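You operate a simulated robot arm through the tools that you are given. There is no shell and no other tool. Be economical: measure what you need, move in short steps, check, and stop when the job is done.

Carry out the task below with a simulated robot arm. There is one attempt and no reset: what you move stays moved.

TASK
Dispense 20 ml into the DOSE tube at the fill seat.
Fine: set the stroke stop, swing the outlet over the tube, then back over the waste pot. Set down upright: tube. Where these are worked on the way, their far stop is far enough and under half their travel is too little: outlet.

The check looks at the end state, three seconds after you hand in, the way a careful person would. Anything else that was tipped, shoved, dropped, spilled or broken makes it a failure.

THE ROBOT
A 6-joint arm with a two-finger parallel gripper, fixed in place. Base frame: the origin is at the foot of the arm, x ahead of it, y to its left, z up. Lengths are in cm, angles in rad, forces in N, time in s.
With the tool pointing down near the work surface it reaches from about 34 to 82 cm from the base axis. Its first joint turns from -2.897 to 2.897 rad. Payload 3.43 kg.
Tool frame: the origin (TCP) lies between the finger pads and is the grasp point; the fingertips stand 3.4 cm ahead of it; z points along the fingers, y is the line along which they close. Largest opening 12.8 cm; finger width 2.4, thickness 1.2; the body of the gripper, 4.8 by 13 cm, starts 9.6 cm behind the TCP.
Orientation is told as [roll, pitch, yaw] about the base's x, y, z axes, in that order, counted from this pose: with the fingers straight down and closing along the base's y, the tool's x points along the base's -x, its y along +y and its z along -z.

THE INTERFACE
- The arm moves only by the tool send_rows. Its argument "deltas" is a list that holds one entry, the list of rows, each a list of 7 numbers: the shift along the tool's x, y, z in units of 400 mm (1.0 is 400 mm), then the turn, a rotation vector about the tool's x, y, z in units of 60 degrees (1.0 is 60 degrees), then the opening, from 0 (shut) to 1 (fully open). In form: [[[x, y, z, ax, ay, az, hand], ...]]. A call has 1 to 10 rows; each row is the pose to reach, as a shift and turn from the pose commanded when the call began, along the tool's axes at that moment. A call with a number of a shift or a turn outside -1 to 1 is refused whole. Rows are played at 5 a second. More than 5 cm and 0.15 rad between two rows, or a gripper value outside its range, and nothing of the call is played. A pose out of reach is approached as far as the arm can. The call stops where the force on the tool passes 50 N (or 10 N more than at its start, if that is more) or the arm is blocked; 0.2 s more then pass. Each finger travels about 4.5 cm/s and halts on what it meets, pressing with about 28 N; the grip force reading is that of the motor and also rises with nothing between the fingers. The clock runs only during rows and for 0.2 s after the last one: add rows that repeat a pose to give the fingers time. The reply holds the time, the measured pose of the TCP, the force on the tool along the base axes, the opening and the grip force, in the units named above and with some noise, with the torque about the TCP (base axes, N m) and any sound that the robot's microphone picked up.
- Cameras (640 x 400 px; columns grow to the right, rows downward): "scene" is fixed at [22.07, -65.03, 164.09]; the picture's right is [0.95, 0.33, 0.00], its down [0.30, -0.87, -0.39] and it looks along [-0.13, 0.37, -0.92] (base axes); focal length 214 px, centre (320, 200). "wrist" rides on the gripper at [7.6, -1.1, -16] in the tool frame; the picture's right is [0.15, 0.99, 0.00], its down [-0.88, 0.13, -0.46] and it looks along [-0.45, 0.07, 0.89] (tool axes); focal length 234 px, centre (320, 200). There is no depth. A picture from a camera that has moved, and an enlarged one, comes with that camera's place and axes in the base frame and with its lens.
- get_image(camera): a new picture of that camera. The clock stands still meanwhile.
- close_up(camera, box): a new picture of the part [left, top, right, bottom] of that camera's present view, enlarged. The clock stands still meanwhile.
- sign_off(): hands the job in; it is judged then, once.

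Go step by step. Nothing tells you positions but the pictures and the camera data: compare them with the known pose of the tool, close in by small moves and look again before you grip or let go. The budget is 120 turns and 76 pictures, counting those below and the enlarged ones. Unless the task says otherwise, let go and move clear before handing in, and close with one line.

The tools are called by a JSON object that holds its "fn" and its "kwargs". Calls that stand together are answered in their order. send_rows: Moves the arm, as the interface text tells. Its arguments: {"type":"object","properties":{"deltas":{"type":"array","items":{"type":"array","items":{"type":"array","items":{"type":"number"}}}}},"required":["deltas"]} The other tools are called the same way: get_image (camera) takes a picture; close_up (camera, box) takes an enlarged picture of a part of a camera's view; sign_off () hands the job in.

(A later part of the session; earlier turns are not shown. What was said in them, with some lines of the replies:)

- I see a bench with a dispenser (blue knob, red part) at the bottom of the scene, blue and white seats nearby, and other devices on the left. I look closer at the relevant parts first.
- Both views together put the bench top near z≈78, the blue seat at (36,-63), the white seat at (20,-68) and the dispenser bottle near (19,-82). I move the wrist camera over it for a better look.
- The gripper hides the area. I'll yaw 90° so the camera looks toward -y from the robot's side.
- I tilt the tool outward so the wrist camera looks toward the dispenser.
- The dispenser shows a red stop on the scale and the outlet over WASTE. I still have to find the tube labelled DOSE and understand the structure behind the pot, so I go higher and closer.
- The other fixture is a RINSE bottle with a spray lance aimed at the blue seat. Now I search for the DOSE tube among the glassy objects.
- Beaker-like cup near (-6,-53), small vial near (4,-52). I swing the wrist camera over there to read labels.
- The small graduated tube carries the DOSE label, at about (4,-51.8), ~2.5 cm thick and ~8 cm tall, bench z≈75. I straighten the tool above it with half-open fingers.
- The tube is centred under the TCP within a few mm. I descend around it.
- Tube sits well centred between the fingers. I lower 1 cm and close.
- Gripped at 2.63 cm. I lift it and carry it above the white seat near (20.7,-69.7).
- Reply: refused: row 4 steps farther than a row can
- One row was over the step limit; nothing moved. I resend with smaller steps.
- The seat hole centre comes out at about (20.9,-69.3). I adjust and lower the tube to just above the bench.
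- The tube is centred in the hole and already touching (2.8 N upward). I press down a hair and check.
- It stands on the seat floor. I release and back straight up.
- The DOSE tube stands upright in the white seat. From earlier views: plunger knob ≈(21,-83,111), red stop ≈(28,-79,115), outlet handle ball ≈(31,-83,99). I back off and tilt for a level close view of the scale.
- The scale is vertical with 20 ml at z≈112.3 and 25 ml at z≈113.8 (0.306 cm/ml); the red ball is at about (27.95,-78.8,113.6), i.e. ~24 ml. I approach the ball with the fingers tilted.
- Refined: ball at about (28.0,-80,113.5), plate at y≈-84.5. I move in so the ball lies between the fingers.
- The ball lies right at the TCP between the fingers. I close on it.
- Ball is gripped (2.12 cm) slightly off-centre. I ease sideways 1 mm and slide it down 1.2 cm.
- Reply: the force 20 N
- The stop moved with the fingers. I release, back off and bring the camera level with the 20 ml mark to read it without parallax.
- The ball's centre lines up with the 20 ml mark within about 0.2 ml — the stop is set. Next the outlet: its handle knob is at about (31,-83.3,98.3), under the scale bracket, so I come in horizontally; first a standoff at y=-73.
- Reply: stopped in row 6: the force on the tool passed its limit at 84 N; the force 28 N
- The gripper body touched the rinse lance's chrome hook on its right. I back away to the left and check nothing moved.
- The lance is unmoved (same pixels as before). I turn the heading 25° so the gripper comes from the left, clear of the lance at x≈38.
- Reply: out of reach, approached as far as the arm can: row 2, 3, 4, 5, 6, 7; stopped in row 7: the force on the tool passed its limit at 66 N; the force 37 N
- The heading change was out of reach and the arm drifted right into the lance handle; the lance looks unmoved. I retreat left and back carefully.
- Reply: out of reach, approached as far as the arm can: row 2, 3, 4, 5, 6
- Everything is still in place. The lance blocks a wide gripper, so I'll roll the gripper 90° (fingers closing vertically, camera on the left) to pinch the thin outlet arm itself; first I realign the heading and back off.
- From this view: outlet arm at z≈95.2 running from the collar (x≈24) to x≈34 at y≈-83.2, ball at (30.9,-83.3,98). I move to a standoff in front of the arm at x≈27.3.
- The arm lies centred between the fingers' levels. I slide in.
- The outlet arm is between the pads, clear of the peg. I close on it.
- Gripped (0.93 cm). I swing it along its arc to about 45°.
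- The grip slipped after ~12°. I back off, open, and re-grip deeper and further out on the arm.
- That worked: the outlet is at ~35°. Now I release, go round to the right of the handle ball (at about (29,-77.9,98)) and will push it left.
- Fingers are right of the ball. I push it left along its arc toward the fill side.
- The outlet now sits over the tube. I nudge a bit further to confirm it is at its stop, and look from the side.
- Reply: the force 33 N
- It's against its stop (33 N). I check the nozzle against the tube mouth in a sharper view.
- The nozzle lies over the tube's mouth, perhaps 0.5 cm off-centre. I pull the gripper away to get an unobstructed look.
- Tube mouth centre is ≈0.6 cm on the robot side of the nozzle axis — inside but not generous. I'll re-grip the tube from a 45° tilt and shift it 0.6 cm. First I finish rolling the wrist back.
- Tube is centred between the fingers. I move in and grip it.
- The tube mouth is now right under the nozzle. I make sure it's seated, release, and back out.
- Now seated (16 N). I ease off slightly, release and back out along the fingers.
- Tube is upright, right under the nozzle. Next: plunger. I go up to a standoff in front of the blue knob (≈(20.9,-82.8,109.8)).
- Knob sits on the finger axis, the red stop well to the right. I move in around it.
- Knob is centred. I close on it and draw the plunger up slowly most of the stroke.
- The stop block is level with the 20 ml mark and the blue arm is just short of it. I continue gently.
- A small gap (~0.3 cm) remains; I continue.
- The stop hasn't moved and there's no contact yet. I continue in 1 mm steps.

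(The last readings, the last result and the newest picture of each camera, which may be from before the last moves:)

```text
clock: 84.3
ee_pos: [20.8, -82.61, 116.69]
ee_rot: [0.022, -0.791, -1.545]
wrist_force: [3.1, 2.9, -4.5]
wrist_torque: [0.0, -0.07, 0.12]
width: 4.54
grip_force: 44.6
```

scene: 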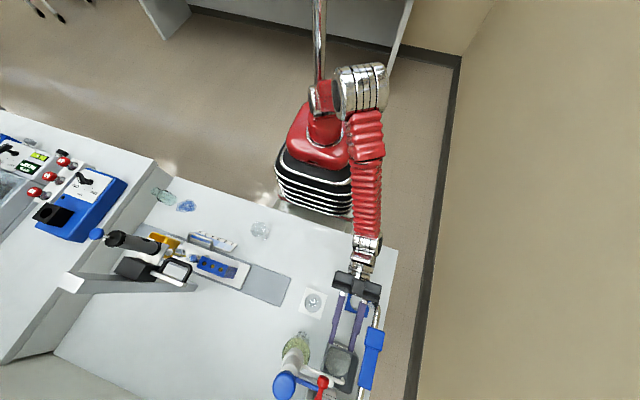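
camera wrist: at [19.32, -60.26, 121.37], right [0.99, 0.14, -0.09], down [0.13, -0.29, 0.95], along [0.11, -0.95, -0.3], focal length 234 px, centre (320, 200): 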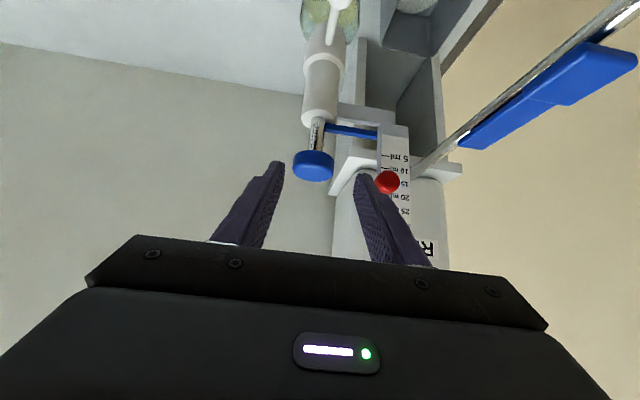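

{"fn": "send_rows", "kwargs": {"deltas": [[[-0.0009, 0, -0.0009, 0, 0, 0, 0.27], [-0.0018, 0, -0.0018, 0, 0, 0, 0.27], [-0.0018, 0, -0.0018, 0, 0, 0, 0.27]]]}}

```text
clock: 85.1
ee_pos: [20.91, -82.68, 116.86]
ee_rot: [0.021, -0.788, -1.546]
wrist_force: [1.9, 0.2, -10.7]
wrist_torque: [0.03, -0.01, 0.1]
width: 4.51
grip_force: 45.2
```

Contact with the stop (−10.7 N) at a stroke of ≈6.8 cm. Now I press the plunger down smoothly to dispense.

{"fn": "send_rows", "kwargs": {"deltas": [[[0.0062, 0, 0.0062, 0, 0, 0, 0.27], [0.0124, 0, 0.0123, 0, 0, 0, 0.27], [0.0187, 0, 0.0185, 0, 0, 0, 0.27], [0.0249, 0, 0.0246, 0, 0, 0, 0.27], [0.0311, 0, 0.0308, 0, 0, 0, 0.27], [0.0374, 0, 0.037, 0, 0, 0, 0.27], [0.0436, 0, 0.0431, 0, 0, 0, 0.27], [0.0498, 0, 0.0493, 0, 0, 0, 0.27], [0.056, 0, 0.0554, 0, 0, 0, 0.27], [0.0623, 0, 0.0616, 0, 0, 0, 0.27]]]}}

{"fn": "send_rows", "kwargs": {"deltas": [[[0.0062, 0, 0.0062, 0, 0, 0, 0.27], [0.0124, 0, 0.0123, 0, 0, 0, 0.27], [0.0187, 0, 0.0185, 0, 0, 0, 0.27], [0.0249, 0, 0.0246, 0, 0, 0, 0.27], [0.0311, 0, 0.0308, 0, 0, 0, 0.27], [0.0374, 0, 0.037, 0, 0, 0, 0.27], [0.0436, 0, 0.0431, 0, 0, 0, 0.27], [0.0498, 0, 0.0493, 0, 0, 0, 0.27], [0.056, 0, 0.0554, 0, 0, 0, 0.27], [0.0612, 0, 0.0606, 0, 0, 0, 0.27]]]}}

```text
clock: 87.3
ee_pos: [20.84, -82.75, 113.34]
ee_rot: [0.021, -0.79, -1.547]
wrist_force: [-3.2, 0.5, 0.8]
wrist_torque: [-0.04, -0.13, -0.05]
width: 4.51
grip_force: 44.9
```

```text
clock: 89.5
ee_pos: [20.93, -82.74, 110.09]
ee_rot: [0.021, -0.789, -1.547]
wrist_force: [-10.4, 9.8, 3.7]
wrist_torque: [0.63, 0.02, -0.05]
width: 4.49
grip_force: 45.6
```

Near the bottom; I press in small steps until it seats.

{"fn": "send_rows", "kwargs": {"deltas": [[[0.0018, 0, 0.0018, 0, 0, 0, 0.27], [0.0036, 0, 0.0036, 0, 0, 0, 0.27], [0.0036, 0, 0.0036, 0, 0, 0, 0.27]]]}}

{"fn": "send_rows", "kwargs": {"deltas": [[[0.0018, 0, 0.0018, 0, 0, 0, 0.27], [0.0027, 0, 0.0027, 0, 0, 0, 0.27], [0.0027, 0, 0.0027, 0, 0, 0, 0.27]]]}}

```text
clock: 90.3
ee_pos: [20.92, -82.67, 110.06]
ee_rot: [0.022, -0.793, -1.547]
wrist_force: [-12.8, 10.2, 12.2]
wrist_torque: [0.07, 0.12, -0.17]
width: 4.52
grip_force: 44.7
```

```text
clock: 91.1
ee_pos: [20.86, -82.64, 110.08]
ee_rot: [0.022, -0.795, -1.546]
wrist_force: [-13.9, 9.5, 27.0]
wrist_torque: [-0.11, 0.16, -0.14]
width: 4.51
grip_force: 44.9
```

The plunger is fully down (27 N). I release the knob, retreat, and turn the wrist back to the rolled posture for the outlet.

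{"fn": "send_rows", "kwargs": {"deltas": [[[-0.002, 0, -0.002, 0, 0, 0, 0.35], [-0.002, 0, -0.002, 0, 0, 0, 0.48], [-0.002, 0, -0.002, 0, 0, 0, 0.48], [0, 0, -0.1, 0, 0, 0, 0.48], [0, 0, -0.2, 0, 0, 0, 0.48], [0, 0, -0.25, 0, 0, 0, 0.48], [0.082, 0.015, -0.29, 0, 0, 0, 0.3], [0.165, 0.03, -0.33, 0, 0, 0, 0.2], [0.247, 0.045, -0.365, 0, 0, 0, 0.1], [0.329, 0.0625, -0.403, 0, 0, 0, 0]]]}}

{"fn": "send_rows", "kwargs": {"deltas": [[[0, 0, 0, 0, -0.12, 0, 0], [0, 0, 0, 0, -0.24, 0, 0], [0, 0, 0, 0, -0.36, 0, 0], [0, 0, 0, 0, -0.48, 0, 0], [0, 0, 0, 0, -0.6, 0, 0], [0, 0, 0, 0, -0.68, 0, 0], [0, 0, 0, 0, -0.68, 0, 0]]]}}

{"fn": "send_rows", "kwargs": {"deltas": [[[0, 0, 0, 0, 0, -0.13, 0], [0, 0, 0, 0, 0, -0.26, 0], [0, 0, 0, 0, 0, -0.39, 0], [0, 0, 0, 0, 0, -0.52, 0], [0, 0, 0, 0, 0, -0.65, 0], [0, 0, 0, 0, 0, -0.78, 0], [0, 0, 0, 0, 0, -0.85, 0], [0, 0, 0, 0, 0, -0.85, 0]]]}}

{"fn": "send_rows", "kwargs": {"deltas": [[[0, 0, 0, 0, 0, -0.13, 0], [0, 0, 0, 0, 0, -0.26, 0], [0, 0, 0, 0, 0, -0.39, 0], [0, 0, 0, 0, 0, -0.52, 0], [0, 0, 0, 0, 0, -0.65, 0], [0, 0, 0, 0, 0, -0.65, 0]]]}}

{"fn": "get_image", "kwargs": {"camera": "wrist"}}

```text
clock: 93.3
ee_pos: [22.62, -61.91, 111.7]
ee_rot: [0.021, -0.789, -1.547]
wrist_force: [-0.9, -0.9, -0.5]
wrist_torque: [0.0, -0.04, 0.01]
width: 0.0
grip_force: 18.6
```

```text
clock: 94.9
ee_pos: [22.63, -61.91, 111.56]
ee_rot: [0.219, -1.504, -1.751]
wrist_force: [0.1, -1.1, -0.6]
wrist_torque: [0.0, 0.01, -0.01]
width: 0.03
grip_force: 28.2
```

```text
clock: 96.7
ee_pos: [22.71, -62.0, 111.65]
ee_rot: [-1.484, -0.694, -0.016]
wrist_force: [-0.8, -0.2, -0.4]
wrist_torque: [-0.01, -0.01, -0.01]
width: 0.03
grip_force: 28.0
```

```text
clock: 98.1
ee_pos: [22.65, -61.86, 111.66]
ee_rot: [-1.504, -0.013, 0.038]
wrist_force: [1.0, 0.0, -0.1]
wrist_torque: [-0.02, 0.01, 0.01]
width: 0.0
grip_force: 28.0
```

```text
4 pictures are left
camera wrist: at [14.44, -46.26, 113.8], right [-0.14, 0.06, -0.99], down [0.86, 0.5, -0.09], along [0.49, -0.86, -0.12], focal length 234 px, centre (320, 200)
```

wrist: 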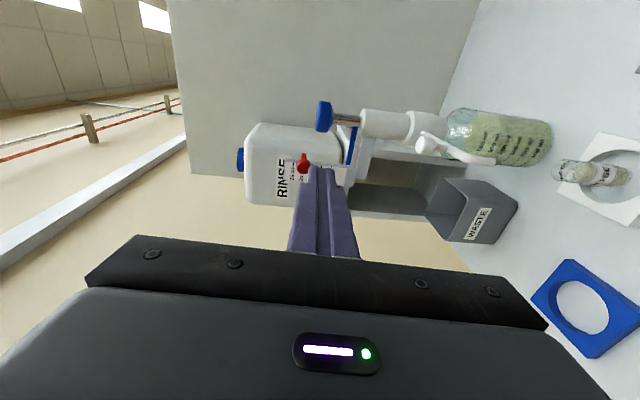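

The tube shows liquid. I bring the closed fingers to the left of the outlet's handle ball (20.8,-73.5,98).

{"fn": "send_rows", "kwargs": {"deltas": [[[0.063, 0.087, 0.016, 0, 0, 0, 0], [0.126, 0.173, 0.032, 0, 0, 0, 0], [0.127, 0.25, 0.05, 0, 0, 0, 0], [0.127, 0.331, 0.068, 0, 0, 0, 0], [0.131, 0.324, 0.17, 0, 0, 0, 0], [0.135, 0.317, 0.272, 0, 0, 0, 0], [0.135, 0.317, 0.272, 0, 0, 0, 0]]]}}

```text
clock: 99.7
ee_pos: [17.83, -72.1, 98.09]
ee_rot: [-1.503, -0.014, 0.039]
wrist_force: [0.5, -0.1, 0.6]
wrist_torque: [-0.01, 0.02, -0.01]
width: 0.0
grip_force: 28.2
```

{"fn": "send_rows", "kwargs": {"deltas": [[[-0.04, 0, 0.004, 0, 0, 0, 0], [-0.082, 0, 0.011, 0, 0, 0, 0], [-0.112, -0.001, 0.023, 0, 0, 0, 0], [-0.141, -0.002, 0.038, 0, 0, 0, 0], [-0.167, -0.003, 0.056, 0, 0, 0, 0], [-0.19, -0.005, 0.0775, 0, 0, 0, 0], [-0.208, -0.006, 0.103, 0, 0, 0, 0], [-0.225, -0.008, 0.13, 0, 0, 0, 0], [-0.225, -0.008, 0.13, 0, 0, 0, 0]]]}}

{"fn": "close_up", "kwargs": {"camera": "scene", "box": [250, 270, 370, 400]}}

```text
clock: 101.7
ee_pos: [27.02, -76.95, 98.19]
ee_rot: [-1.504, -0.014, 0.039]
wrist_force: [-0.8, -0.3, -0.1]
wrist_torque: [-0.03, 0.0, -0.01]
width: 0.04
grip_force: 28.0
```

```text
3.08 times, centred on (310, 335) of scene
camera zoom: at [22.07, -65.03, 164.09], right [0.95, 0.33, 0.0], down [0.3, -0.87, -0.39], along [-0.13, 0.37, -0.92], focal length 660 px, centre (351, -215)
```

zoom: 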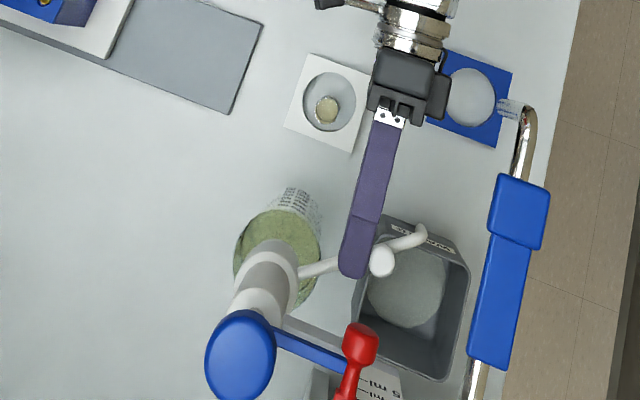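

The outlet is at ~30° and the tube holds liquid. I back out, go in front of the ball and push it the rest of the way over the waste pot.

{"fn": "send_rows", "kwargs": {"deltas": [[[-0.001, 0.004, -0.06, 0, 0, 0, 0], [-0.0045, 0.0077, -0.112, 0, 0, 0, 0], [-0.0695, 0.0077, -0.1095, 0, 0, 0, 0], [-0.071, 0.004, -0.06, 0, 0, 0, 0], [-0.073, 0.0015, -0.018, 0, 0, 0, 0], [-0.079, 0, 0.006, 0, 0, 0, 0], [-0.084, -0.0017, 0.0285, 0, 0, 0, 0], [-0.086, -0.0027, 0.0433, 0, 0, 0, 0], [-0.086, -0.0027, 0.0433, 0, 0, 0, 0]]]}}

```text
clock: 103.7
ee_pos: [30.58, -78.51, 98.32]
ee_rot: [-1.502, -0.014, 0.04]
wrist_force: [-0.7, 0.1, 0.2]
wrist_torque: [0.01, -0.03, -0.01]
width: 0.03
grip_force: 27.6
```

Push a little more to feel the stop.

{"fn": "send_rows", "kwargs": {"deltas": [[[0, 0, 0.008, 0, 0, 0, 0], [0, 0, 0.016, 0, 0, 0, 0], [0, 0, 0.016, 0, 0, 0, 0]]]}}

{"fn": "close_up", "kwargs": {"camera": "scene", "box": [250, 270, 370, 400]}}

```text
clock: 104.5
ee_pos: [30.51, -79.11, 98.26]
ee_rot: [-1.502, -0.014, 0.04]
wrist_force: [-0.7, 0.1, 0.5]
wrist_torque: [0.0, 0.02, 0.04]
width: 0.02
grip_force: 27.8
```

```text
3.08 times, centred on (310, 335) of scene
camera zoom: at [22.07, -65.03, 164.09], right [0.95, 0.33, 0.0], down [0.3, -0.87, -0.39], along [-0.13, 0.37, -0.92], focal length 660 px, centre (351, -215)
```

zoom: 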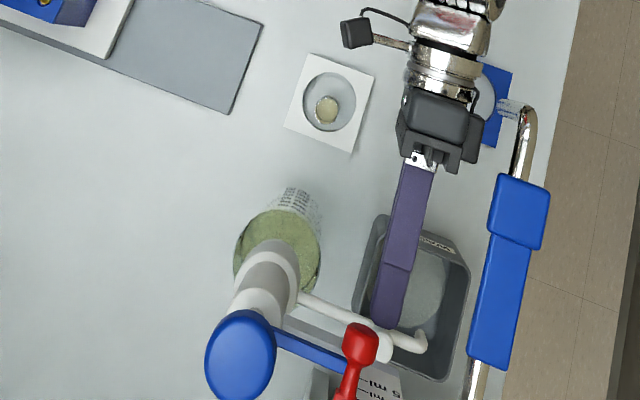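

The outlet is back at its original place over the waste pot. I retreat clear.

{"fn": "send_rows", "kwargs": {"deltas": [[[0, 0.002, -0.09, 0, 0, 0, 0], [0.02, 0.004, -0.19, 0, 0, 0, 0], [0.1, -0.04, -0.22, 0, 0, 0, 0], [0.15, -0.13, -0.24, 0, 0, 0, 0], [0.15, -0.24, -0.26, 0, 0, 0, 0], [0.15, -0.35, -0.28, 0, 0, 0, 0], [0.15, -0.46, -0.3, 0, 0, 0, 0]]]}}

{"fn": "close_up", "kwargs": {"camera": "scene", "box": [240, 220, 400, 400]}}

```text
clock: 106.1
ee_pos: [23.85, -68.67, 117.37]
ee_rot: [-1.503, -0.013, 0.04]
wrist_force: [-0.2, 0.0, -0.3]
wrist_torque: [0.03, -0.01, -0.04]
width: 0.0
grip_force: 28.5
```

```text
2.22 times, centred on (320, 310) of scene
camera zoom: at [22.07, -65.03, 164.09], right [0.95, 0.33, 0.0], down [0.3, -0.87, -0.39], along [-0.13, 0.37, -0.92], focal length 477 px, centre (320, -44)
```

zoom: 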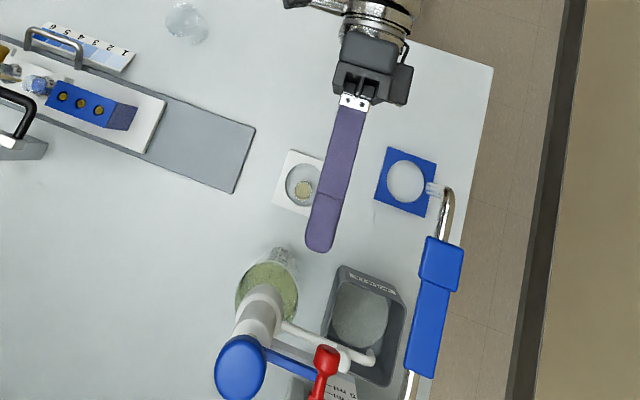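

The tube is upright and filled, the outlet is over the waste pot, the plunger is down and the stop reads 20 ml. Nothing else has moved, so I hand in.

{"fn": "sign_off", "kwargs": {}}

```text
The job is handed in.
```

I dispensed one stroke, with the stop set at the 20 ml mark, into the DOSE tube. It stands upright in the white seat, which I took to be the fill seat because the outlet swings over it. I did not read the level in the tube itself. The outlet is back over the waste pot; the gripper bumped the rinse lance twice on the way, but in the pictures the lance had not moved.
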